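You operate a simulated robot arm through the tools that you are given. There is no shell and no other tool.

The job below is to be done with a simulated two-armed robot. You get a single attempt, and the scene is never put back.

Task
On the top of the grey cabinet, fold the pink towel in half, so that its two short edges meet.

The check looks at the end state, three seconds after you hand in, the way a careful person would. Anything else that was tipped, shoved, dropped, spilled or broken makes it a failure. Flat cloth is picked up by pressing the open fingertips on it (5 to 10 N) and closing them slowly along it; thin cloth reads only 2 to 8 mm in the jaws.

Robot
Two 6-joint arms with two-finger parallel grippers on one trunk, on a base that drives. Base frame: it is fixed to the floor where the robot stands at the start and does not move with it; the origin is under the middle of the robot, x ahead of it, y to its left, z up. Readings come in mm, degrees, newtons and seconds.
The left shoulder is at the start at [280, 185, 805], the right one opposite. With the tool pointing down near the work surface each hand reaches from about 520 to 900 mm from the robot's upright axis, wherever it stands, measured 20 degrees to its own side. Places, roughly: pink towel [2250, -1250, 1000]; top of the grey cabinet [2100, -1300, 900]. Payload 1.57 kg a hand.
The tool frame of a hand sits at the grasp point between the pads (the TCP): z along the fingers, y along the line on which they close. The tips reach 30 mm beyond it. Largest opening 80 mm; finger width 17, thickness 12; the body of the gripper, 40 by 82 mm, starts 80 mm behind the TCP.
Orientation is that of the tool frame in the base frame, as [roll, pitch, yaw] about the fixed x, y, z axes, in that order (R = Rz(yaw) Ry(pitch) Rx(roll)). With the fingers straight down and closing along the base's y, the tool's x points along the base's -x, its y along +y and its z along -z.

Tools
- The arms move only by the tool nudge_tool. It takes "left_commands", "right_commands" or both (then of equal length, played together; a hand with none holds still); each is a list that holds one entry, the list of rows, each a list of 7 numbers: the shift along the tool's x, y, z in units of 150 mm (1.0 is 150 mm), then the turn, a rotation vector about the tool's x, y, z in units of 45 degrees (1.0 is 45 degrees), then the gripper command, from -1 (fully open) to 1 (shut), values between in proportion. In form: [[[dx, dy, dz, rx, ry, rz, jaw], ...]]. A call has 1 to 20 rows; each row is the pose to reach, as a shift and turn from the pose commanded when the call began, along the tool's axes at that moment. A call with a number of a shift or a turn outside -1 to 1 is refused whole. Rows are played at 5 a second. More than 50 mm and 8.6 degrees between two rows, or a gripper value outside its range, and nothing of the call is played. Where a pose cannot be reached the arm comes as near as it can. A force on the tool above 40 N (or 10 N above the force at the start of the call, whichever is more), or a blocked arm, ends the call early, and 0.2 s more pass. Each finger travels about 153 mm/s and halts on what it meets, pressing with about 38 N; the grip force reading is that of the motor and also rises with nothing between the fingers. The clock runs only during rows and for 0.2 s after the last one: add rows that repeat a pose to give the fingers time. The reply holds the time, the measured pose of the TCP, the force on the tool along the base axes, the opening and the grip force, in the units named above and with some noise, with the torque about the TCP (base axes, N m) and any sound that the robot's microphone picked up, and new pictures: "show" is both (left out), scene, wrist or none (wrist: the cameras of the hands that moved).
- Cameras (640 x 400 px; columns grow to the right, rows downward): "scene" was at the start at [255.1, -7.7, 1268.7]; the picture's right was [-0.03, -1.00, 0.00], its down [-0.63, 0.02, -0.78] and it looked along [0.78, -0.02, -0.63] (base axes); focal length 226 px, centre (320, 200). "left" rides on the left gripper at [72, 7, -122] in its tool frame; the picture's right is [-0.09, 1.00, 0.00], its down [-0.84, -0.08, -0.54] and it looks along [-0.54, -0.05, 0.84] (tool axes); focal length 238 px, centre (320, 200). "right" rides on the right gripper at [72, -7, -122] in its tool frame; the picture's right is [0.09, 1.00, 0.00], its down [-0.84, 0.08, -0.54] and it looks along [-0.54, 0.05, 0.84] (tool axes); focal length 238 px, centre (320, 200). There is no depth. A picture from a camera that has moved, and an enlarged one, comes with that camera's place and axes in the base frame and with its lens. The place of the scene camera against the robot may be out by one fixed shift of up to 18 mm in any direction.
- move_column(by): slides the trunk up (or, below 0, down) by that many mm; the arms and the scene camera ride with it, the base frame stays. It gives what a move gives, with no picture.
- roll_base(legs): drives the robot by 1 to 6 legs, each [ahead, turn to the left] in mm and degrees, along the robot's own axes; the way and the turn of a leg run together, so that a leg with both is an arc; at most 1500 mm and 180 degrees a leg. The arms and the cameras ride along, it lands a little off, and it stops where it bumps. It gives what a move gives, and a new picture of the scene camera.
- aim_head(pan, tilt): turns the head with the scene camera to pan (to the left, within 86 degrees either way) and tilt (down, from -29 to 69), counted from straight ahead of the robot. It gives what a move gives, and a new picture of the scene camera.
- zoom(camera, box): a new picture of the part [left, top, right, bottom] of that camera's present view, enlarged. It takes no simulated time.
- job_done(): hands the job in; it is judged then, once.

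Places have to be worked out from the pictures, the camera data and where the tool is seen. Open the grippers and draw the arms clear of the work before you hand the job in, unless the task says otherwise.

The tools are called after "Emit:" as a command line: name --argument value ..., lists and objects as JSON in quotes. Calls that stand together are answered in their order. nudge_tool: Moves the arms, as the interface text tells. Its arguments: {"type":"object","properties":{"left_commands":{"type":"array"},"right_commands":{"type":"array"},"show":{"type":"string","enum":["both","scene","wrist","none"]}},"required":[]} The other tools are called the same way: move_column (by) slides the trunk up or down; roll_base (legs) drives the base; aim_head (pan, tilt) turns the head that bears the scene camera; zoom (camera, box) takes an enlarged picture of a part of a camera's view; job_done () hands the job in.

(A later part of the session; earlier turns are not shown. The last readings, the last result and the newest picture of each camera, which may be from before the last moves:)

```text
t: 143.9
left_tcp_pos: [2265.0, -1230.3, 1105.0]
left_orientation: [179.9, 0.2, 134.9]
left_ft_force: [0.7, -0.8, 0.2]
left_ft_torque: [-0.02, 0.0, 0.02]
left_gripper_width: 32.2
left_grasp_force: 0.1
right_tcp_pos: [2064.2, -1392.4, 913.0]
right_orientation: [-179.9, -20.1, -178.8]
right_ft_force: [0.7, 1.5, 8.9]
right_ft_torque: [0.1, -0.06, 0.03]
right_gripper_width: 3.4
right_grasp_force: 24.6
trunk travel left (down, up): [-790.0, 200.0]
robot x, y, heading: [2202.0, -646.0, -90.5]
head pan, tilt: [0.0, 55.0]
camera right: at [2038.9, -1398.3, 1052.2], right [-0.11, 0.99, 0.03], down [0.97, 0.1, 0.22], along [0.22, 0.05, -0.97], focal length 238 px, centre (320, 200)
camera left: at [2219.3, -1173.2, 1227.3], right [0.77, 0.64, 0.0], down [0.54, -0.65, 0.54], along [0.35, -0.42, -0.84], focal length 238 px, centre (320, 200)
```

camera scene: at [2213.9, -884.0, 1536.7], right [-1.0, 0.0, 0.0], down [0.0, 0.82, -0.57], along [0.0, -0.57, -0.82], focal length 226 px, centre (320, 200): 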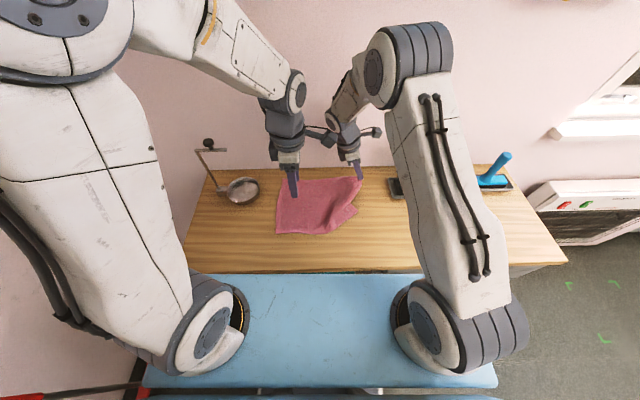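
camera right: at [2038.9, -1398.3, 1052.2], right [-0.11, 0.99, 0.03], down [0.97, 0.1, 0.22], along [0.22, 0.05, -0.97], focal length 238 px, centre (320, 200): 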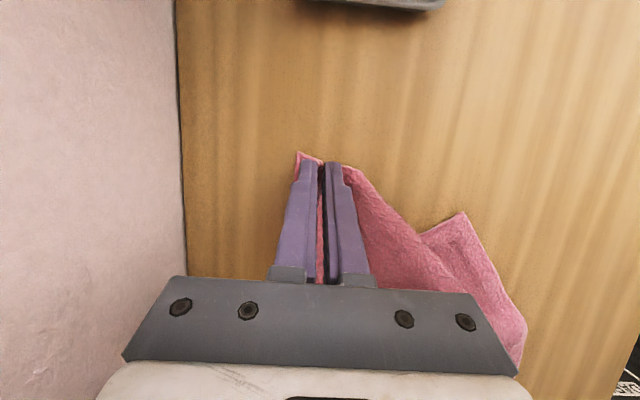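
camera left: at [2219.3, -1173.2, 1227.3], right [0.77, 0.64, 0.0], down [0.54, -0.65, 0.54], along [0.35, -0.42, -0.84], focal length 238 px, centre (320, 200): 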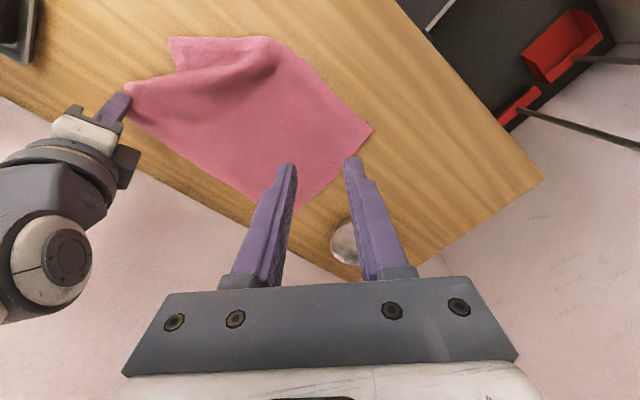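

The near corner is again drawn in to about (2076,-1281), as expected. I release the far corner with the press-and-open and lift the right hand away.

Emit:
nudge_tool --right_commands '[[[0, 0, 0, 0, 0, 0, 0.9], [0, 0, 0, 0, 0, 0, 0.8], [0, 0, 0, 0, 0, 0, 0.7], [0, 0, 0, 0, 0, 0, 0.6], [0, 0, 0, 0, 0, 0, 0.5], [0, 0, 0, 0, 0, 0, 0.4], [0, 0, 0, 0, 0, 0, 0.3], [0, 0, 0, 0, 0, 0, 0.2], [0.03, 0, -0.09, 0, 0, 0, 0.2], [0.1, 0, -0.3, 0, 0, 0, 0.2], [0.19, 0, -0.52, 0, 0, 0, 0.2]]]' --show "none"

Emit:
nudge_tool --right_commands '[[[0.12, 0.1, -0.15, 0, -0.09, 0, 0.2], [0.3, 0.25, -0.3, 0, -0.18, 0, 0.2], [0.48, 0.4, -0.43, 0, -0.27, 0, 0.2], [0.62, 0.55, -0.55, 0, -0.36, 0, 0.2], [0.75, 0.7, -0.65, 0, -0.444, 0, 0.2], [0.75, 0.7, -0.65, 0, -0.444, 0, 0.2]]]' --show "both"

```text
t: 146.3
left_tcp_pos: [2264.5, -1230.6, 1104.3]
left_orientation: [-179.9, 0.0, 135.2]
left_ft_force: [-0.5, -0.3, -0.1]
left_ft_torque: [0.0, -0.02, -0.01]
left_gripper_width: 31.9
left_grasp_force: 0.1
right_tcp_pos: [2065.7, -1392.2, 996.6]
right_orientation: [-180.0, -19.9, -178.9]
right_ft_force: [0.1, 0.5, -0.4]
right_ft_torque: [0.0, 0.03, -0.05]
right_gripper_width: 31.9
right_grasp_force: 0.0
trunk travel left (down, up): [-790.0, 200.0]
robot x, y, heading: [2208.8, -646.3, -90.3]
head pan, tilt: [0.0, 55.0]
```

```text
t: 147.7
left_tcp_pos: [2264.3, -1229.9, 1103.9]
left_orientation: [180.0, 0.2, 135.1]
left_ft_force: [-0.2, 0.3, -0.1]
left_ft_torque: [0.0, 0.03, -0.02]
left_gripper_width: 32.0
left_grasp_force: 0.1
right_tcp_pos: [1990.1, -1288.2, 1126.0]
right_orientation: [-180.0, 0.0, -178.8]
right_ft_force: [0.1, -0.6, 0.0]
right_ft_torque: [0.03, 0.0, -0.02]
right_gripper_width: 31.9
right_grasp_force: 0.0
trunk travel left (down, up): [-790.0, 200.0]
robot x, y, heading: [2206.2, -647.3, -90.3]
head pan, tilt: [0.0, 55.0]
camera scene: at [2213.7, -883.8, 1536.7], right [-1.0, 0.0, 0.0], down [0.0, 0.82, -0.57], along [0.0, -0.57, -0.82], focal length 226 px, centre (320, 200)
camera right: at [1918.9, -1295.1, 1247.2], right [-0.11, 0.99, 0.0], down [0.83, 0.1, 0.54], along [0.54, 0.06, -0.84], focal length 238 px, centre (320, 200)
```

scene: 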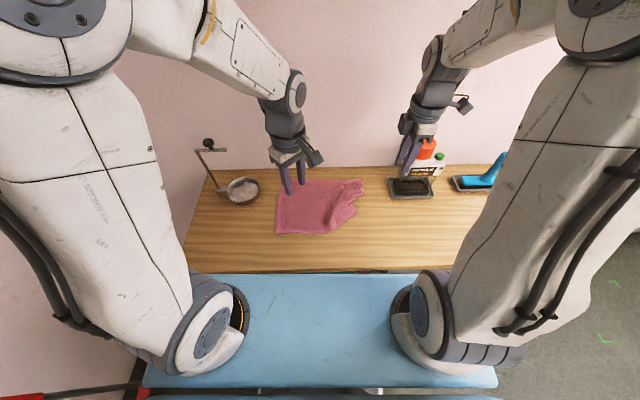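
right: 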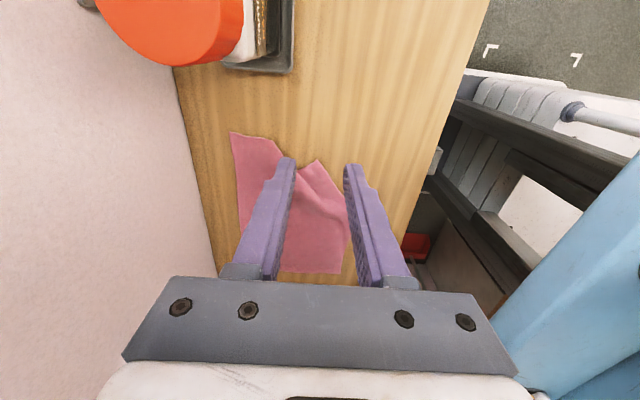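

I bring the left hand over the near corner, turned so that its jaws will close across the short edge there, and move the right hand a little further away.

Emit:
nudge_tool --left_commands '[[[0.057, -0.132, 0.08, 0, 0, 0.067, 0.3], [0.114, -0.264, 0.16, 0, 0, 0.133, 0.3], [0.17, -0.395, 0.24, 0, 0, 0.2, 0.4], [0.227, -0.527, 0.32, 0, 0, 0.267, 0.5], [0.284, -0.659, 0.4, 0, 0, 0.333, 0.5], [0.284, -0.659, 0.4, 0, 0, 0.333, 0.5]]]' --right_commands '[[[0.05, 0.02, 0, 0, 0, 0, 0.4], [0.1, 0.04, 0, 0, 0, 0, 0.4], [0.15, 0.06, 0, 0, 0, 0, 0.4], [0.2, 0.08, 0, 0, 0, 0, 0.4], [0.267, 0.1, 0, 0, 0, 0, 0.4], [0.267, 0.1, 0, 0, 0, 0, 0.4]]]' --show "both"

```text
t: 149.1
left_tcp_pos: [2165.2, -1269.8, 1045.7]
left_orientation: [179.9, 0.0, 120.0]
left_ft_force: [0.6, -0.1, -0.2]
left_ft_torque: [0.01, -0.01, -0.02]
left_gripper_width: 20.3
left_grasp_force: 0.0
right_tcp_pos: [1948.1, -1273.6, 1125.4]
right_orientation: [180.0, 0.0, -178.8]
right_ft_force: [0.2, -0.5, 0.6]
right_ft_torque: [-0.02, -0.02, 0.02]
right_gripper_width: 24.1
right_grasp_force: 0.2
trunk travel left (down, up): [-790.0, 200.0]
robot x, y, heading: [2203.8, -644.8, -90.1]
head pan, tilt: [0.0, 55.0]
camera scene: at [2213.6, -884.2, 1536.7], right [-1.0, 0.0, 0.0], down [0.0, 0.82, -0.57], along [0.0, -0.57, -0.82], focal length 226 px, centre (320, 200)
camera right: at [1878.0, -1281.1, 1246.9], right [-0.11, 0.99, 0.0], down [0.84, 0.1, 0.54], along [0.54, 0.06, -0.84], focal length 238 px, centre (320, 200)
camera left: at [2135.6, -1203.1, 1166.3], right [0.91, 0.42, 0.0], down [0.35, -0.76, 0.54], along [0.23, -0.49, -0.84], focal length 238 px, centre (320, 200)
```

scene: 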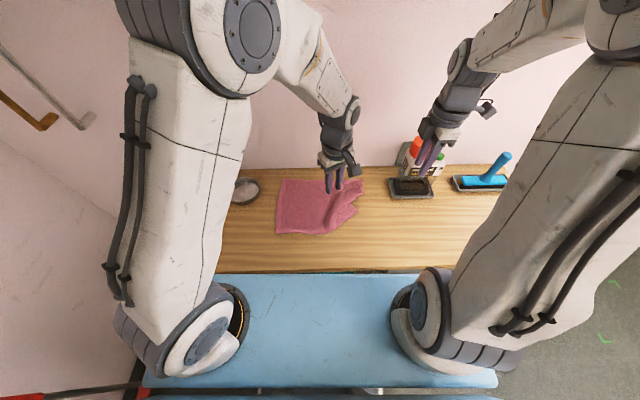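
right: 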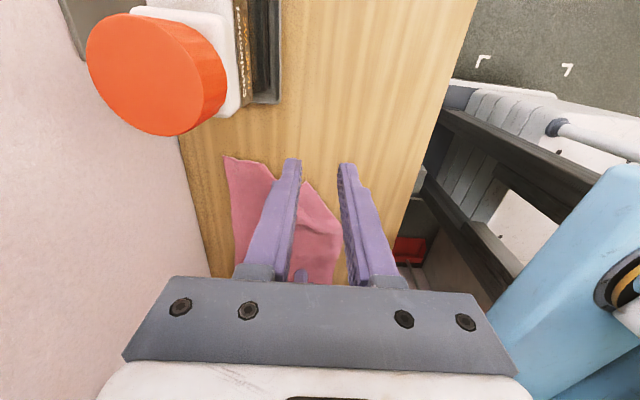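
left: 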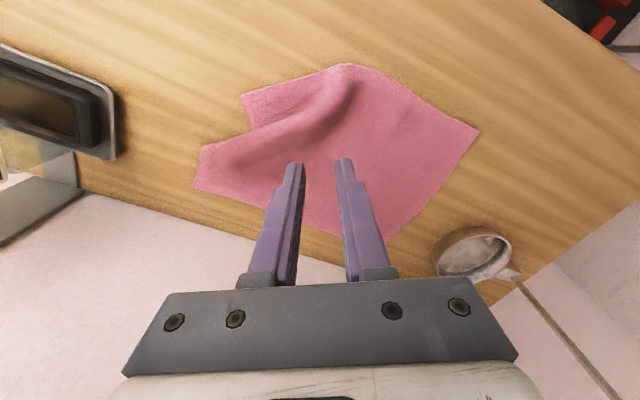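

The near corner at (2076,-1281) is turned about 39°. I align the left hand to it and descend to about 35 mm above contact.

Emit:
nudge_tool --left_commands '[[[0.036, -0.14, 0.218, 0, 0, -0.067, 0.5], [0.071, -0.28, 0.435, 0, 0, -0.133, 0.5], [0.107, -0.42, 0.653, 0, 0, -0.2, 0.5], [0.107, -0.42, 0.653, 0, 0, -0.2, 0.5]]]' --show "wrist"

Emit:
zoom --camera "left" --box '[160, 60, 440, 235]'

```text
t: 150.1
left_tcp_pos: [2102.9, -1289.0, 946.2]
left_orientation: [180.0, 0.1, 129.1]
left_ft_force: [-0.3, 0.8, -0.1]
left_ft_torque: [0.02, 0.03, -0.02]
left_gripper_width: 20.1
left_grasp_force: 0.1
right_tcp_pos: [1950.5, -1273.5, 1126.1]
right_orientation: [180.0, -0.1, -178.7]
right_ft_force: [0.0, 0.0, -1.4]
right_ft_torque: [0.0, -0.02, -0.01]
right_gripper_width: 24.3
right_grasp_force: 0.0
trunk travel left (down, up): [-790.0, 200.0]
robot x, y, heading: [2207.0, -649.5, -90.0]
head pan, tilt: [0.0, 55.0]
camera left: at [2062.1, -1227.1, 1067.9], right [0.83, 0.56, 0.0], down [0.47, -0.7, 0.54], along [0.3, -0.45, -0.84], focal length 238 px, centre (320, 200)
```

left: 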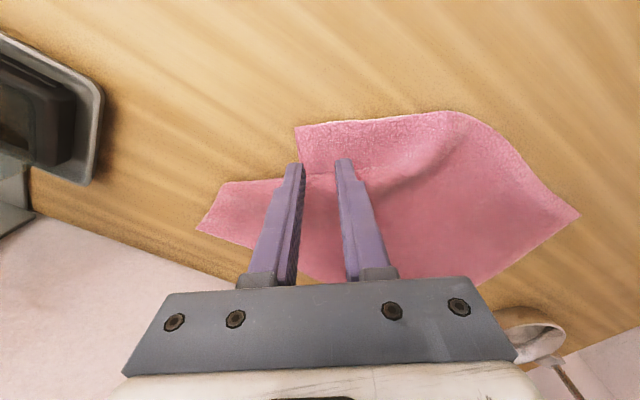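

```text
2.29 times, centred on (300, 148) of left
camera zoom: at [2062.1, -1227.1, 1067.9], right [0.83, 0.56, 0.0], down [0.47, -0.7, 0.54], along [0.3, -0.45, -0.84], focal length 545 px, centre (366, 320)
```

zoom: 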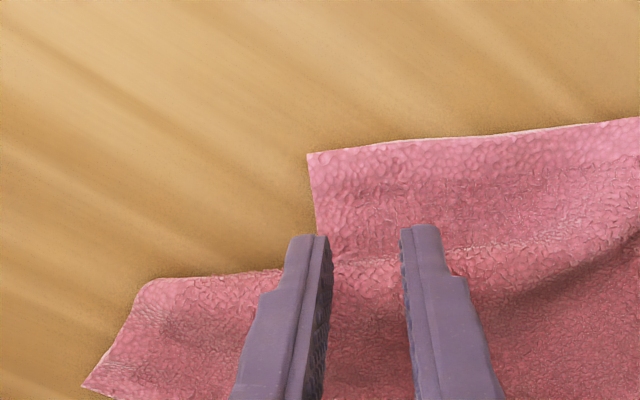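

I fine-tune by 5 mm toward the corner and descend to contact.

Emit:
nudge_tool --left_commands '[[[0.016, 0, 0.09, 0, 0, 0, 0.5], [0.032, 0, 0.188, 0, 0, 0, 0.5], [0.032, 0, 0.188, 0, 0, 0, 0.5]]]' --show "none"

Emit:
nudge_tool --left_commands '[[[0, 0, 0.0133, 0, 0, 0, 0.5], [0, 0, 0.02, 0, 0, 0, 0.5]]]' --show "none"

Emit:
nudge_tool --left_commands '[[[0, 0, 0.0133, 0, 0, 0, 0.5], [0, 0, 0.0133, 0, 0, 0, 0.5]]]' --show "none"

```text
t: 150.9
left_tcp_pos: [2098.1, -1283.0, 917.2]
left_orientation: [-180.0, 0.1, 129.1]
left_ft_force: [0.3, 0.0, -0.8]
left_ft_torque: [-0.01, -0.01, 0.0]
left_gripper_width: 19.9
left_grasp_force: 0.0
right_tcp_pos: [1950.3, -1273.0, 1125.1]
right_orientation: [180.0, -0.1, -178.8]
right_ft_force: [0.2, 0.1, 0.2]
right_ft_torque: [0.02, -0.01, -0.01]
right_gripper_width: 23.6
right_grasp_force: 0.1
trunk travel left (down, up): [-790.0, 200.0]
robot x, y, heading: [2204.8, -647.7, -90.1]
head pan, tilt: [0.0, 55.0]
```

```text
t: 151.5
left_tcp_pos: [2099.5, -1284.6, 915.6]
left_orientation: [-180.0, 0.0, 129.1]
left_ft_force: [1.0, -1.3, 1.8]
left_ft_torque: [-0.01, -0.02, -0.02]
left_gripper_width: 20.0
left_grasp_force: 0.2
right_tcp_pos: [1950.3, -1272.8, 1125.5]
right_orientation: [-180.0, -0.1, -178.9]
right_ft_force: [0.1, 0.5, 0.2]
right_ft_torque: [0.01, -0.06, -0.01]
right_gripper_width: 23.9
right_grasp_force: 0.1
trunk travel left (down, up): [-790.0, 200.0]
robot x, y, heading: [2204.6, -649.7, -90.0]
head pan, tilt: [0.0, 55.0]
```

```text
t: 152.1
left_tcp_pos: [2101.3, -1284.2, 913.2]
left_orientation: [-180.0, 0.1, 129.1]
left_ft_force: [0.5, 1.9, 6.8]
left_ft_torque: [0.04, -0.08, -0.03]
left_gripper_width: 19.9
left_grasp_force: 0.1
right_tcp_pos: [1950.3, -1273.4, 1126.3]
right_orientation: [-179.8, -0.1, -178.8]
right_ft_force: [-0.1, 0.9, 0.6]
right_ft_torque: [-0.01, 0.04, 0.0]
right_gripper_width: 24.2
right_grasp_force: 0.1
trunk travel left (down, up): [-790.0, 200.0]
robot x, y, heading: [2203.1, -649.4, -90.3]
head pan, tilt: [0.0, 55.0]
```

Pressing at 6.8 N. I close slowly.

Emit:
nudge_tool --left_commands '[[[0, 0, 0.002, 0, 0, 0, 0.55], [0, 0, 0.002, 0, 0, 0, 0.6], [0, 0, 0.002, 0, 0, 0, 0.65], [0, 0, 0.002, 0, 0, 0, 0.7], [0, 0, 0.002, 0, 0, 0, 0.75], [0, 0, 0.002, 0, 0, 0, 0.8], [0, 0, 0.002, 0, 0, 0, 0.85], [0, 0, 0.002, 0, 0, 0, 0.9], [0, 0, 0.002, 0, 0, 0, 0.95], [0, 0, 0.002, 0, 0, 0, 1.0], [0, 0, 0.002, 0, 0, 0, 1.0], [0, 0, 0.002, 0, 0, 0, 1.0]]]' --show "wrist"

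Emit:
zoom --camera "left" --box '[160, 60, 440, 235]'

```text
t: 154.7
left_tcp_pos: [2098.8, -1285.3, 912.9]
left_orientation: [-179.9, 0.2, 129.0]
left_ft_force: [-0.6, 0.3, 16.1]
left_ft_torque: [0.07, -0.06, -0.01]
left_gripper_width: 4.0
left_grasp_force: 24.6
right_tcp_pos: [1948.8, -1272.4, 1125.9]
right_orientation: [-179.8, -0.1, -178.8]
right_ft_force: [-0.8, 0.4, -0.3]
right_ft_torque: [-0.01, -0.01, 0.0]
right_gripper_width: 23.6
right_grasp_force: 0.1
trunk travel left (down, up): [-790.0, 200.0]
robot x, y, heading: [2205.1, -643.5, -90.1]
head pan, tilt: [0.0, 55.0]
camera left: at [2060.0, -1223.5, 1035.5], right [0.83, 0.56, 0.0], down [0.47, -0.7, 0.54], along [0.3, -0.45, -0.84], focal length 238 px, centre (320, 200)
```

left: 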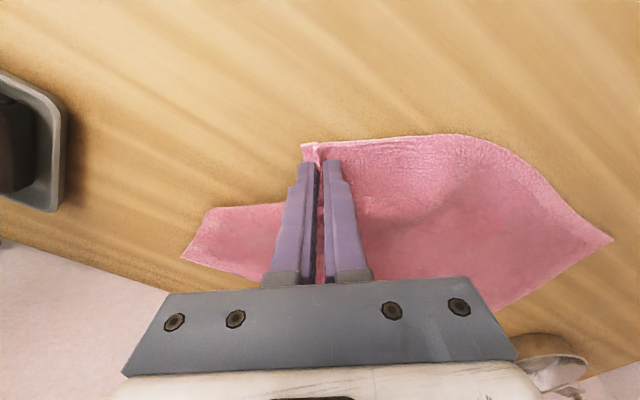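

```text
2.29 times, centred on (300, 148) of left
camera zoom: at [2060.0, -1223.5, 1035.5], right [0.83, 0.56, 0.0], down [0.47, -0.7, 0.54], along [0.3, -0.45, -0.84], focal length 545 px, centre (366, 320)
```

zoom: 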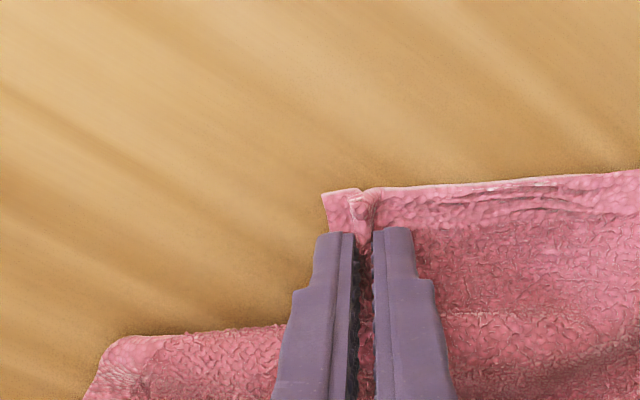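

Firm grip (4.0 mm) with a small tail. I lift the near corner, carry and turn it back to its proper place, and set it down without releasing.

Emit:
nudge_tool --left_commands '[[[0, 0, -0.1, 0, 0, 0, 1], [0.096, 0.011, -0.2, 0, 0, 0.173, 1], [0.192, 0.022, -0.2, 0, 0, 0.347, 1], [0.288, 0.034, -0.2, 0, 0, 0.52, 1], [0.384, 0.045, -0.17, 0, 0, 0.693, 1], [0.48, 0.056, -0.1, 0, 0, 0.867, 1], [0.48, 0.056, -0.012, 0, 0, 0.867, 1], [0.48, 0.056, -0.012, 0, 0, 0.867, 1]]]' --show "both"

Emit:
zoom --camera "scene" --box '[200, 130, 440, 280]'

```text
t: 156.5
left_tcp_pos: [2060.0, -1222.7, 914.9]
left_orientation: [-180.0, 0.1, 89.9]
left_ft_force: [0.1, -0.6, 0.9]
left_ft_torque: [-0.01, -0.02, 0.08]
left_gripper_width: 3.5
left_grasp_force: 24.7
right_tcp_pos: [1950.4, -1273.9, 1126.2]
right_orientation: [179.9, -0.1, -178.8]
right_ft_force: [0.2, 0.6, 0.5]
right_ft_torque: [-0.06, 0.03, 0.03]
right_gripper_width: 24.2
right_grasp_force: 0.2
trunk travel left (down, up): [-790.0, 200.0]
robot x, y, heading: [2205.0, -648.5, -90.0]
head pan, tilt: [0.0, 55.0]
camera scene: at [2213.7, -884.2, 1536.7], right [-1.0, 0.0, 0.0], down [0.0, 0.82, -0.57], along [0.0, -0.57, -0.82], focal length 226 px, centre (320, 200)
camera left: at [2067.8, -1150.7, 1037.5], right [1.0, -0.09, 0.0], down [-0.08, -0.84, 0.54], along [-0.05, -0.54, -0.84], focal length 238 px, centre (320, 200)
```

scene: 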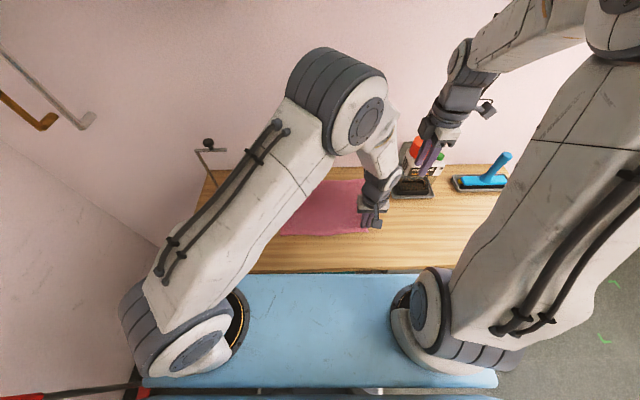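
left: 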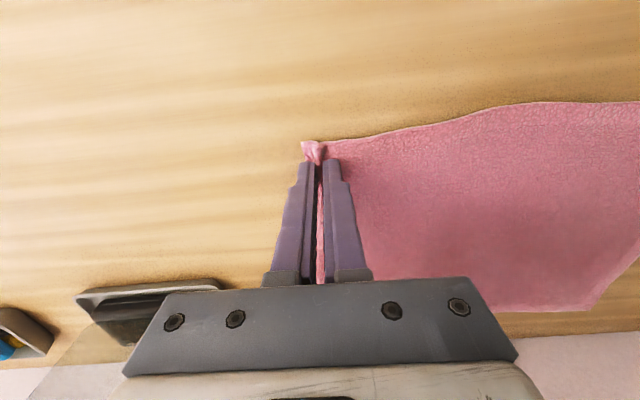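

```text
2.67 times, centred on (320, 205) of scene
camera zoom: at [2213.7, -884.2, 1536.7], right [-1.0, 0.0, 0.0], down [0.0, 0.82, -0.57], along [0.0, -0.57, -0.82], focal length 602 px, centre (320, 187)
```

zoom: 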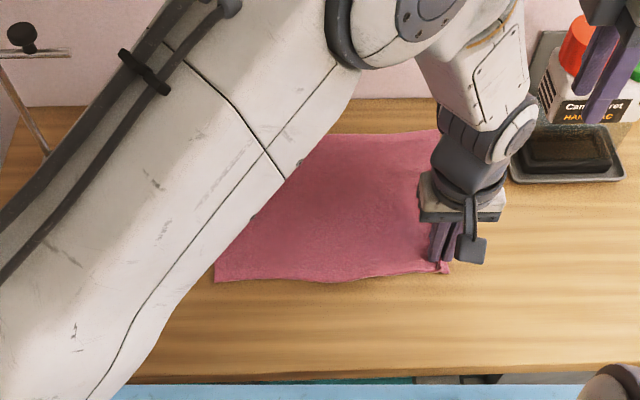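

The towel is flat again and the left hand holds its near corner with an across-edge grip (3.5 mm). Now I turn the right hand to the same orientation.

Emit:
nudge_tool --right_commands '[[[0, 0, 0, 0, 0, 0.166, 0.5], [0, 0, 0, 0, 0, 0.333, 0.5], [0, 0, 0, 0, 0, 0.5, 0.5], [0, 0, 0, 0, 0, 0.666, 0.5], [0, 0, 0, 0, 0, 0.833, 0.5], [0, 0, 0, 0, 0, 1.0, 0.5]]]' --show "none"

Emit:
nudge_tool --right_commands '[[[0, 0, 0, 0, 0, 0.166, 0.5], [0, 0, 0, 0, 0, 0.333, 0.5], [0, 0, 0, 0, 0, 0.5, 0.5], [0, 0, 0, 0, 0, 0.666, 0.5], [0, 0, 0, 0, 0, 0.833, 0.5], [0, 0, 0, 0, 0, 0.97, 0.5]]]' --show "both"

```text
t: 157.9
left_tcp_pos: [2061.7, -1223.6, 915.0]
left_orientation: [-179.9, 0.1, 90.0]
left_ft_force: [1.2, 0.4, 0.5]
left_ft_torque: [-0.05, 0.02, 0.05]
left_gripper_width: 3.9
left_grasp_force: 24.7
right_tcp_pos: [1949.2, -1273.8, 1125.2]
right_orientation: [-180.0, -0.1, 136.0]
right_ft_force: [0.0, 0.0, 0.6]
right_ft_torque: [0.0, 0.02, 0.04]
right_gripper_width: 20.2
right_grasp_force: 0.1
trunk travel left (down, up): [-790.0, 200.0]
robot x, y, heading: [2205.6, -645.4, -90.0]
head pan, tilt: [0.0, 55.0]
```

```text
t: 159.3
left_tcp_pos: [2061.0, -1223.4, 914.1]
left_orientation: [180.0, 0.0, 89.9]
left_ft_force: [0.2, 0.6, 0.0]
left_ft_torque: [-0.01, 0.01, 0.06]
left_gripper_width: 3.9
left_grasp_force: 24.2
right_tcp_pos: [1950.3, -1272.8, 1125.2]
right_orientation: [-179.8, -0.1, 92.4]
right_ft_force: [-0.5, 0.5, 0.8]
right_ft_torque: [-0.02, -0.04, 0.0]
right_gripper_width: 19.9
right_grasp_force: 0.0
trunk travel left (down, up): [-790.0, 200.0]
robot x, y, heading: [2206.1, -645.8, -90.0]
head pan, tilt: [0.0, 55.0]
camera scene: at [2213.7, -884.1, 1536.7], right [-1.0, 0.0, 0.0], down [0.0, 0.82, -0.57], along [0.0, -0.57, -0.82], focal length 226 px, centre (320, 200)
camera right: at [1940.7, -1201.3, 1246.5], right [0.99, 0.13, 0.0], down [0.11, -0.83, 0.54], along [0.07, -0.54, -0.84], focal length 238 px, centre (320, 200)
```

scene: 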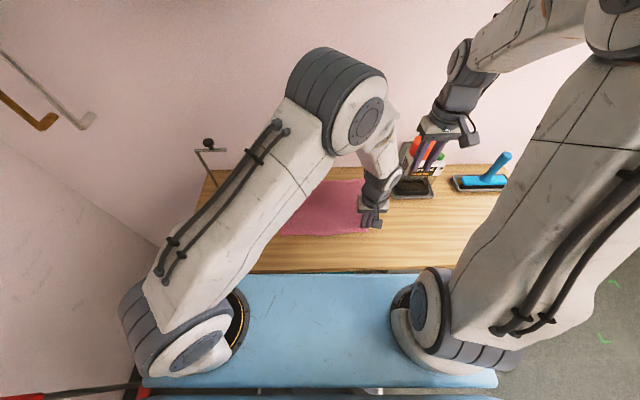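
right: 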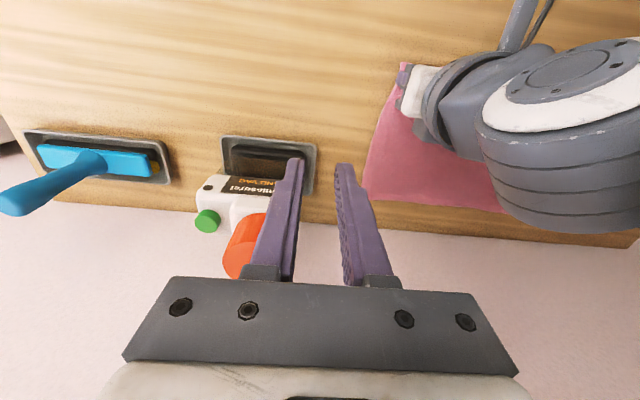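

The right edge now runs from about (2052,-1422) to (2051,-1205). I move the right hand over toward the far corner, keeping clear of the left hand and bottle.

Emit:
nudge_tool --right_commands '[[[-0.25, 0.03, 0.02, 0, 0, 0, 0.5], [-0.5, 0.1, 0.04, 0, 0, 0, 0.5], [-0.692, 0.269, 0.067, 0, 0, 0, 0.5], [-0.692, 0.269, 0.067, 0, 0, 0, 0.5]]]' --show "none"

Emit:
nudge_tool --right_commands '[[[-0.047, 0.12, 0.2, 0, 0, 0, 0.5], [-0.094, 0.243, 0.4, 0, 0, 0, 0.5], [-0.14, 0.365, 0.6, 0, 0, 0, 0.5], [-0.187, 0.486, 0.8, 0, 0, 0, 0.5], [-0.187, 0.486, 0.967, 0, 0, 0, 0.5], [-0.187, 0.486, 0.967, 0, 0, 0, 0.5]]]' --show "both"

Emit:
zoom --camera "right" --box '[200, 60, 480, 235]'

```text
t: 160.3
left_tcp_pos: [2060.0, -1223.3, 915.3]
left_orientation: [179.9, 0.0, 89.9]
left_ft_force: [0.1, -0.2, 0.7]
left_ft_torque: [0.01, 0.01, 0.02]
left_gripper_width: 3.9
left_grasp_force: 24.5
right_tcp_pos: [1993.8, -1377.7, 1112.4]
right_orientation: [-180.0, 0.0, 92.5]
right_ft_force: [0.9, -0.9, 0.5]
right_ft_torque: [0.01, 0.0, -0.01]
right_gripper_width: 20.1
right_grasp_force: 0.1
trunk travel left (down, up): [-790.0, 200.0]
robot x, y, heading: [2201.1, -646.2, -89.8]
head pan, tilt: [0.0, 55.0]
```

```text
t: 161.7
left_tcp_pos: [2060.3, -1223.2, 914.4]
left_orientation: [180.0, 0.0, 90.0]
left_ft_force: [0.4, 0.4, 0.1]
left_ft_torque: [0.03, -0.01, 0.05]
left_gripper_width: 3.7
left_grasp_force: 24.8
right_tcp_pos: [2069.8, -1401.6, 968.9]
right_orientation: [-179.9, 0.0, 92.5]
right_ft_force: [-0.1, 0.2, -0.3]
right_ft_torque: [-0.01, 0.02, -0.02]
right_gripper_width: 20.1
right_grasp_force: 0.1
trunk travel left (down, up): [-790.0, 200.0]
robot x, y, heading: [2205.8, -644.7, -90.1]
head pan, tilt: [0.0, 55.0]
camera scene: at [2213.8, -884.3, 1536.7], right [-1.0, 0.0, 0.0], down [0.0, 0.82, -0.57], along [0.0, -0.57, -0.82], focal length 226 px, centre (320, 200)
camera right: at [2060.4, -1329.3, 1090.9], right [0.99, 0.14, 0.0], down [0.12, -0.83, 0.54], along [0.07, -0.54, -0.84], focal length 238 px, centre (320, 200)
```

scene: 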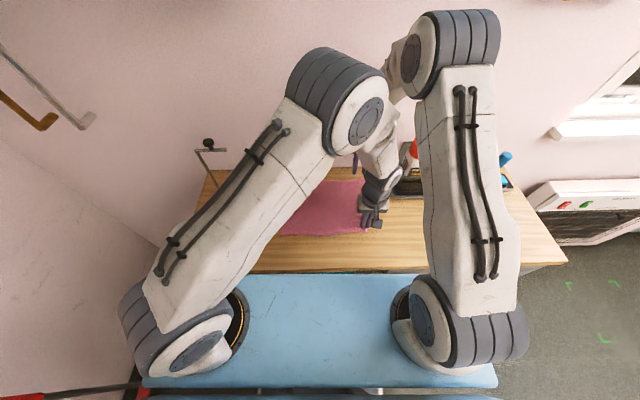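
right: 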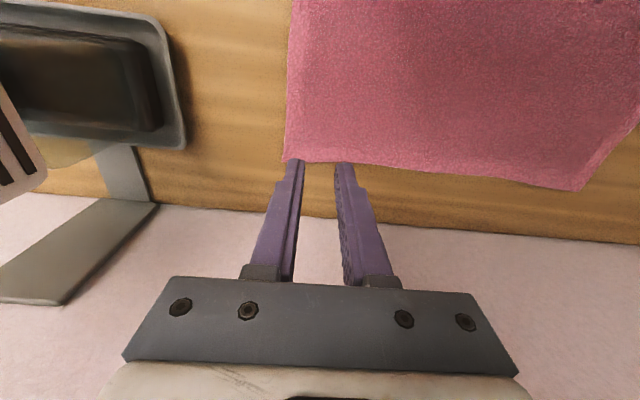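

```text
2.29 times, centred on (340, 148) of right
camera zoom: at [2060.4, -1329.3, 1090.9], right [0.99, 0.14, 0.0], down [0.12, -0.83, 0.54], along [0.07, -0.54, -0.84], focal length 545 px, centre (274, 320)
```

zoom: 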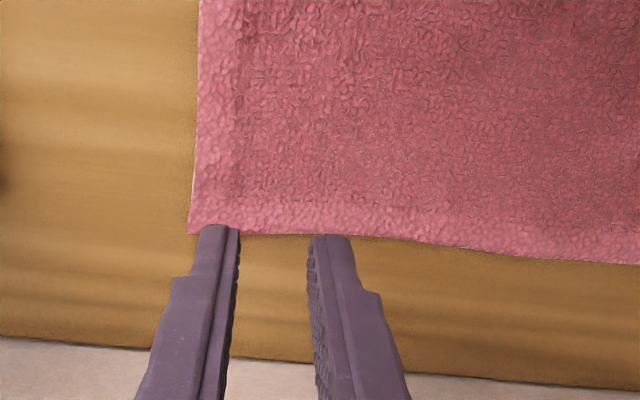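

The right edge is at x≈2038 here (near side is 2052 because of its ridge). I shift the right hand to place its outer finger over 7 mm of the edge, and descend.

Emit:
nudge_tool --right_commands '[[[-0.006, -0.05, 0.1, 0, 0, 0, 0.5], [-0.012, -0.099, 0.2, 0, 0, 0, 0.5], [-0.012, -0.099, 0.333, 0, 0, 0, 0.5], [-0.012, -0.099, 0.333, 0, 0, 0, 0.5]]]' --show "wrist"

Emit:
zoom --camera "right" --box '[200, 60, 480, 235]'

```text
t: 162.7
left_tcp_pos: [2061.2, -1222.9, 915.3]
left_orientation: [180.0, 0.1, 89.9]
left_ft_force: [0.5, -0.2, 0.3]
left_ft_torque: [-0.02, -0.02, 0.05]
left_gripper_width: 3.8
left_grasp_force: 24.1
right_tcp_pos: [2053.3, -1402.5, 920.3]
right_orientation: [-179.9, 0.1, 92.6]
right_ft_force: [-0.3, 0.1, 0.9]
right_ft_torque: [-0.02, 0.03, 0.02]
right_gripper_width: 20.1
right_grasp_force: 0.1
trunk travel left (down, up): [-790.0, 200.0]
robot x, y, heading: [2204.3, -653.5, -90.1]
head pan, tilt: [0.0, 55.0]
camera right: at [2044.3, -1330.5, 1041.8], right [0.99, 0.14, 0.0], down [0.12, -0.83, 0.54], along [0.07, -0.54, -0.84], focal length 238 px, centre (320, 200)
```

right: 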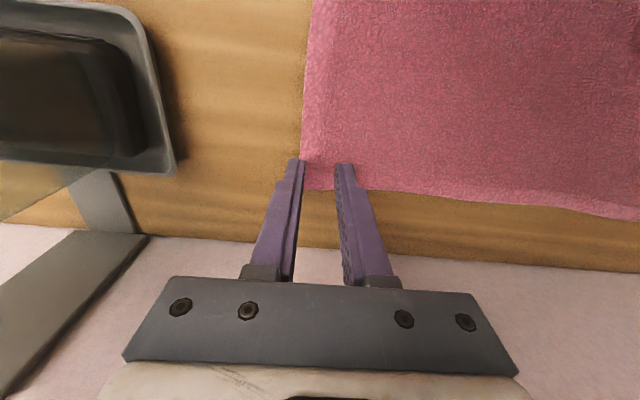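

```text
2.29 times, centred on (340, 148) of right
camera zoom: at [2044.3, -1330.5, 1041.8], right [0.99, 0.14, 0.0], down [0.12, -0.83, 0.54], along [0.07, -0.54, -0.84], focal length 545 px, centre (274, 320)
```

zoom: 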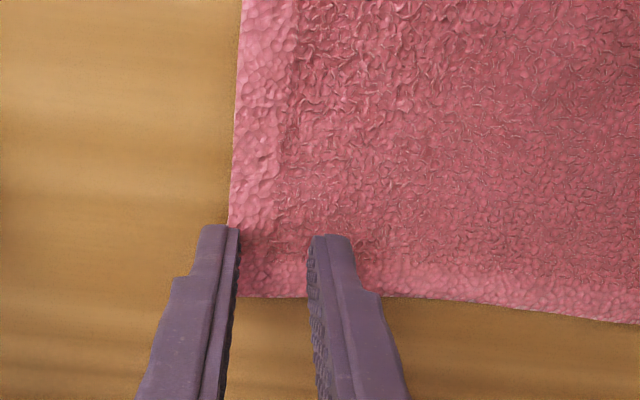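

The outer finger overlaps the edge by only 4 mm; I shift 4 mm inward and step down to contact.

Emit:
nudge_tool --right_commands '[[[0, 0.027, 0.0, 0, 0, 0, 0.5], [0, 0.027, 0.03, 0, 0, 0, 0.5], [0, 0.027, 0.03, 0, 0, 0, 0.5]]]' --show "none"

Emit:
nudge_tool --right_commands '[[[0, 0, 0.0133, 0, 0, 0, 0.5], [0, 0, 0.0133, 0, 0, 0, 0.5]]]' --show "none"

Emit:
nudge_tool --right_commands '[[[0, 0, 0.008, 0, 0, 0, 0.5], [0, 0, 0.008, 0, 0, 0, 0.5]]]' --show "none"

```text
t: 163.5
left_tcp_pos: [2062.0, -1222.5, 914.9]
left_orientation: [-180.0, -0.1, 90.1]
left_ft_force: [0.7, 0.5, 0.5]
left_ft_torque: [0.02, -0.02, 0.04]
left_gripper_width: 3.4
left_grasp_force: 24.7
right_tcp_pos: [2058.5, -1403.2, 916.2]
right_orientation: [-179.8, 0.1, 92.6]
right_ft_force: [0.1, 0.1, 0.0]
right_ft_torque: [0.01, -0.01, 0.03]
right_gripper_width: 20.2
right_grasp_force: 0.0
trunk travel left (down, up): [-790.0, 200.0]
robot x, y, heading: [2206.1, -649.4, -90.2]
head pan, tilt: [0.0, 55.0]
```

```text
t: 164.1
left_tcp_pos: [2060.8, -1223.9, 915.5]
left_orientation: [179.9, 0.0, 90.0]
left_ft_force: [0.9, -0.9, 0.3]
left_ft_torque: [-0.04, 0.02, 0.04]
left_gripper_width: 3.7
left_grasp_force: 24.5
right_tcp_pos: [2058.8, -1402.4, 914.1]
right_orientation: [-180.0, 0.1, 92.7]
right_ft_force: [-1.7, 0.5, 4.0]
right_ft_torque: [0.01, 0.0, 0.0]
right_gripper_width: 19.8
right_grasp_force: 0.1
trunk travel left (down, up): [-790.0, 200.0]
robot x, y, heading: [2207.1, -645.6, -90.4]
head pan, tilt: [0.0, 55.0]
```

```text
t: 164.7
left_tcp_pos: [2061.3, -1223.4, 915.9]
left_orientation: [-180.0, 0.0, 90.0]
left_ft_force: [0.5, 0.2, -0.2]
left_ft_torque: [0.01, 0.01, 0.02]
left_gripper_width: 3.7
left_grasp_force: 24.5
right_tcp_pos: [2059.1, -1402.1, 912.8]
right_orientation: [-179.9, 0.1, 92.6]
right_ft_force: [-0.1, 2.7, 10.8]
right_ft_torque: [0.09, -0.02, -0.01]
right_gripper_width: 19.8
right_grasp_force: 0.1
trunk travel left (down, up): [-790.0, 200.0]
robot x, y, heading: [2201.4, -647.3, -90.1]
head pan, tilt: [0.0, 55.0]
```

Pressing at about 10 N. I close the right jaws slowly across the edge.

Emit:
nudge_tool --right_commands '[[[0, 0, 0, 0, 0, 0, 0.55], [0, 0, 0, 0, 0, 0, 0.6], [0, 0, 0, 0, 0, 0, 0.65], [0, 0, 0, 0, 0, 0, 0.7], [0, 0, 0, 0, 0, 0, 0.75], [0, 0, 0, 0, 0, 0, 0.8], [0, 0, 0, 0, 0, 0, 0.85], [0, 0, 0, 0, 0, 0, 0.9], [0, 0, 0, 0, 0, 0, 0.95], [0, 0, 0, 0, 0, 0, 1.0], [0, 0, 0, 0, 0, 0, 1.0], [0, 0, 0, 0, 0, 0, 1.0]]]' --show "wrist"

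Emit:
zoom --camera "right" --box '[200, 60, 480, 235]'

```text
t: 167.3
left_tcp_pos: [2061.0, -1223.4, 914.9]
left_orientation: [-180.0, 0.2, 89.9]
left_ft_force: [-0.1, 0.1, 0.3]
left_ft_torque: [-0.02, -0.01, 0.06]
left_gripper_width: 3.7
left_grasp_force: 24.8
right_tcp_pos: [2058.3, -1402.9, 913.0]
right_orientation: [-179.8, 0.1, 92.6]
right_ft_force: [-0.5, -0.9, 18.4]
right_ft_torque: [-0.01, -0.01, 0.04]
right_gripper_width: 4.2
right_grasp_force: 24.7
trunk travel left (down, up): [-790.0, 200.0]
robot x, y, heading: [2201.2, -649.5, -90.3]
head pan, tilt: [0.0, 55.0]
camera right: at [2048.9, -1330.2, 1033.8], right [0.99, 0.14, 0.0], down [0.12, -0.83, 0.54], along [0.07, -0.54, -0.84], focal length 238 px, centre (320, 200)
```

right: 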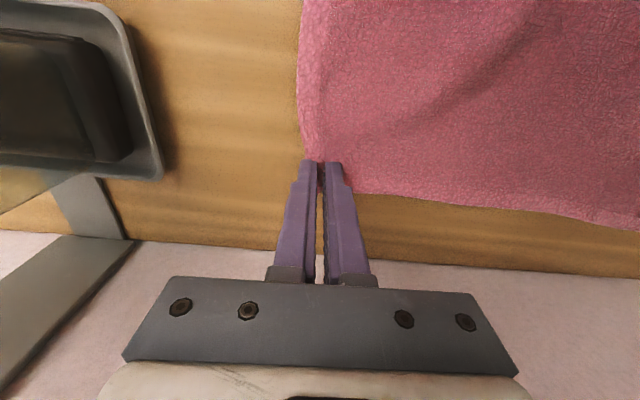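

```text
2.29 times, centred on (340, 148) of right
camera zoom: at [2048.9, -1330.2, 1033.8], right [0.99, 0.14, 0.0], down [0.12, -0.83, 0.54], along [0.07, -0.54, -0.84], focal length 545 px, centre (274, 320)
```

zoom: 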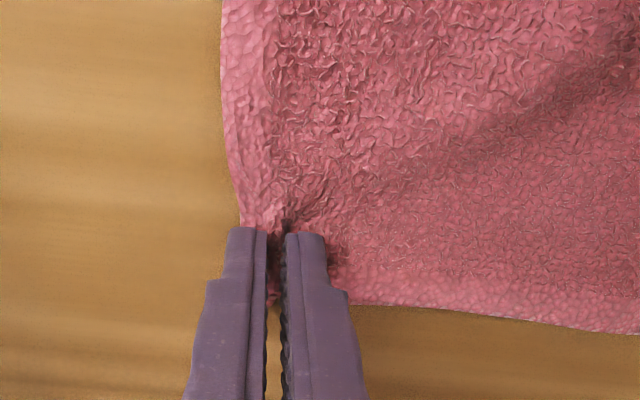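

Both corners are now held with across-edge grips (right 4.2 mm, left 3.7 mm). I lift both together along the arc.

Emit:
nudge_tool --left_commands '[[[0, 0.003, -0.071, 0, 0, 0, 1], [0, 0.0127, -0.1413, 0, 0, 0, 1], [0, 0.0513, -0.278, 0, 0, 0, 1], [0, 0.1133, -0.4067, 0, 0, 0, 1], [0, 0.198, -0.5227, 0, 0, 0, 1], [0, 0.3027, -0.6233, 0, 0, 0, 1], [0, 0.4233, -0.7047, 0, 0, 0, 1]]]' --right_commands '[[[0, 0.003, -0.071, 0, 0, 0, 1], [-0.0006, 0.0127, -0.1413, 0, 0, 0, 1], [-0.0023, 0.0513, -0.278, 0, 0, 0, 1], [-0.0051, 0.1133, -0.4067, 0, 0, 0, 1], [-0.009, 0.198, -0.5227, 0, 0, 0, 1], [-0.0137, 0.3027, -0.6233, 0, 0, 0, 1], [-0.0192, 0.4233, -0.7047, 0, 0, 0, 1]]]' --show "both"

Emit:
zoom --camera "scene" --box '[200, 130, 440, 280]'

```text
t: 168.9
left_tcp_pos: [2124.6, -1223.9, 1021.0]
left_orientation: [179.9, 0.1, 90.0]
left_ft_force: [-0.7, -0.1, -0.3]
left_ft_torque: [0.02, 0.02, 0.06]
left_gripper_width: 3.7
left_grasp_force: 25.0
right_tcp_pos: [2123.0, -1402.6, 1019.3]
right_orientation: [-180.0, 0.0, 92.4]
right_ft_force: [0.3, 0.8, 0.5]
right_ft_torque: [0.01, -0.01, 0.05]
right_gripper_width: 3.5
right_grasp_force: 24.5
trunk travel left (down, up): [-790.0, 200.0]
robot x, y, heading: [2202.9, -645.9, -90.3]
head pan, tilt: [0.0, 55.0]
camera scene: at [2213.5, -884.1, 1536.7], right [-1.0, 0.0, 0.0], down [0.0, 0.82, -0.57], along [0.0, -0.57, -0.82], focal length 226 px, centre (320, 200)
camera right: at [2112.4, -1329.5, 1139.9], right [0.99, 0.14, 0.0], down [0.11, -0.83, 0.54], along [0.07, -0.54, -0.84], focal length 238 px, centre (320, 200)
camera left: at [2131.6, -1150.4, 1142.9], right [1.0, -0.09, 0.0], down [-0.08, -0.84, 0.54], along [-0.05, -0.54, -0.84], focal length 238 px, centre (320, 200)
```

scene: 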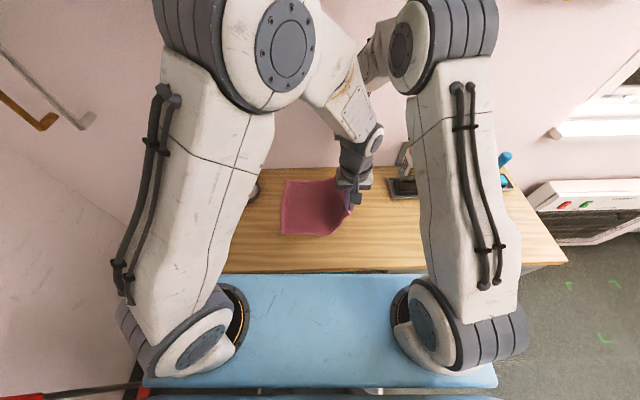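
right: 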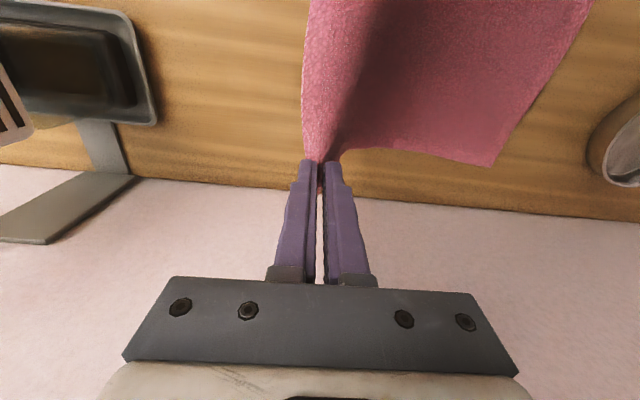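
left: 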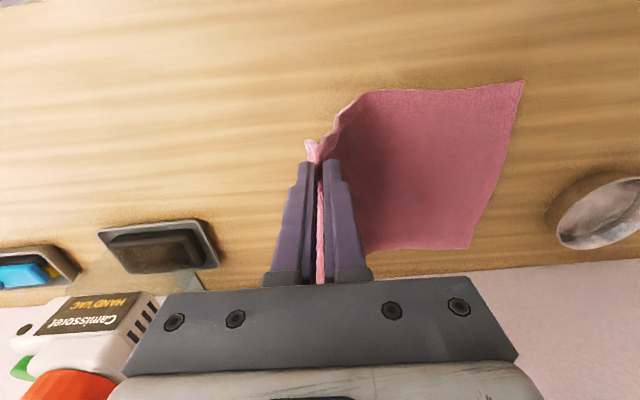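

```text
2.67 times, centred on (320, 205) of scene
camera zoom: at [2213.5, -884.1, 1536.7], right [-1.0, 0.0, 0.0], down [0.0, 0.82, -0.57], along [0.0, -0.57, -0.82], focal length 602 px, centre (320, 187)
```

zoom: 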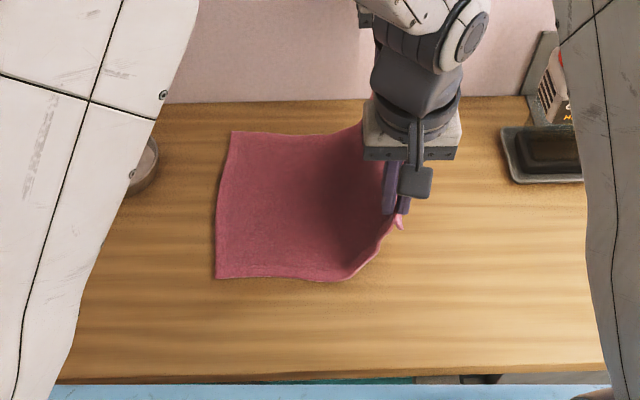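

The sheet lifts cleanly with both grips firm. The left edge measures x≈2329, so the fold line should be near x≈2184. I continue over the top, beginning to lean the wrists toward +x.

Emit:
nudge_tool --left_commands '[[[0, 0.12, -0.0533, 0, 0, 0, 1], [0, 0.2593, -0.0867, 0, 0, 0, 1], [0, 0.4027, -0.1, 0, 0, 0, 1], [0, 0.5607, -0.0867, 0.096, 0, 0, 1], [0, 0.7153, -0.0533, 0.193, 0, 0, 1], [0, 0.8607, 0.0087, 0.289, 0, 0, 1]]]' --right_commands '[[[-0.0055, 0.1307, -0.0533, 0, 0, 0, 1], [-0.0113, 0.27, -0.0867, 0, 0, 0, 1], [-0.0173, 0.4133, -0.1, 0, 0, 0, 1], [-0.0237, 0.566, -0.0867, 0.06, 0, 0, 1], [-0.0299, 0.7147, -0.0533, 0.118, 0, 0, 1], [-0.0358, 0.8547, 0.0087, 0.178, 0, 0, 1]]]' --show "both"

Emit:
zoom --camera "scene" --box '[200, 130, 440, 280]'

```text
t: 170.3
left_tcp_pos: [2253.8, -1223.6, 1019.5]
left_orientation: [-166.9, 0.1, 90.2]
left_ft_force: [-0.1, -0.3, 0.7]
left_ft_torque: [-0.03, -0.1, 0.02]
left_gripper_width: 3.9
left_grasp_force: 24.4
right_tcp_pos: [2249.1, -1402.0, 1016.7]
right_orientation: [-172.0, 0.0, 92.5]
right_ft_force: [0.2, -0.4, -0.4]
right_ft_torque: [0.01, -0.03, 0.02]
right_gripper_width: 3.6
right_grasp_force: 24.8
trunk travel left (down, up): [-790.0, 200.0]
robot x, y, heading: [2206.9, -643.6, -90.4]
head pan, tilt: [0.0, 55.0]
camera scene: at [2213.6, -884.0, 1536.7], right [-1.0, 0.0, 0.0], down [0.0, 0.82, -0.57], along [0.0, -0.57, -0.82], focal length 226 px, centre (320, 200)
camera right: at [2257.7, -1329.0, 1137.9], right [0.98, 0.14, -0.14], down [0.19, -0.83, 0.53], along [-0.05, -0.54, -0.84], focal length 238 px, centre (320, 200)
camera left: at [2287.7, -1151.2, 1137.3], right [0.97, -0.09, -0.22], down [0.05, -0.84, 0.55], along [-0.24, -0.54, -0.81], focal length 238 px, centre (320, 200)
```

scene: 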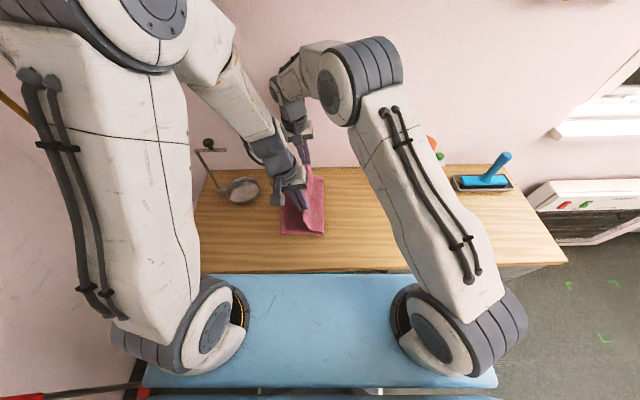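
right: 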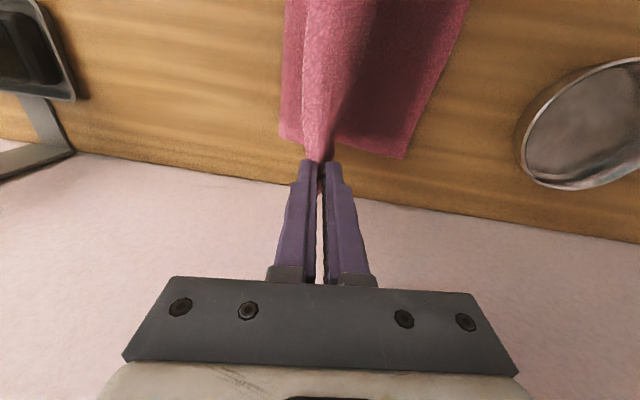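
left: 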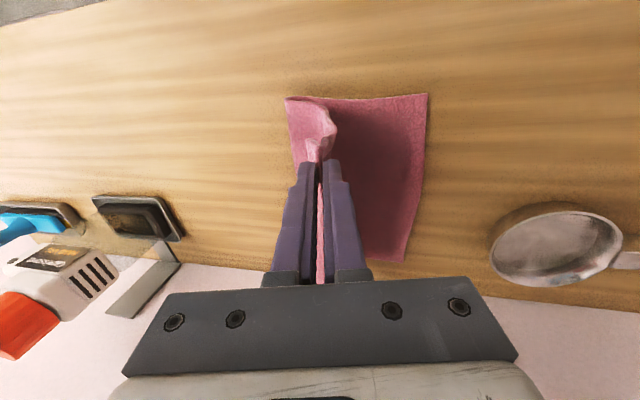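

```text
2.67 times, centred on (320, 205) of scene
camera zoom: at [2213.6, -884.0, 1536.7], right [-1.0, 0.0, 0.0], down [0.0, 0.82, -0.57], along [0.0, -0.57, -0.82], focal length 602 px, centre (320, 187)
```

zoom: 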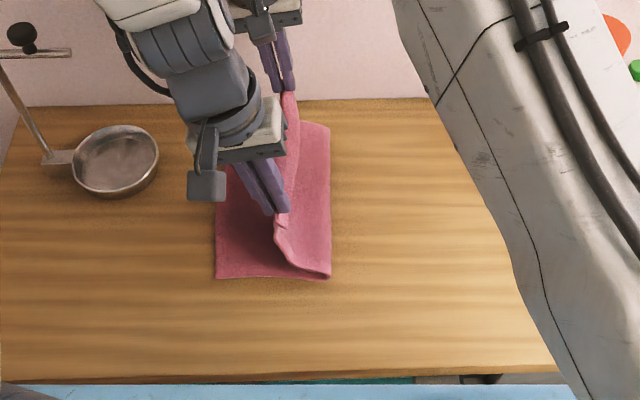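

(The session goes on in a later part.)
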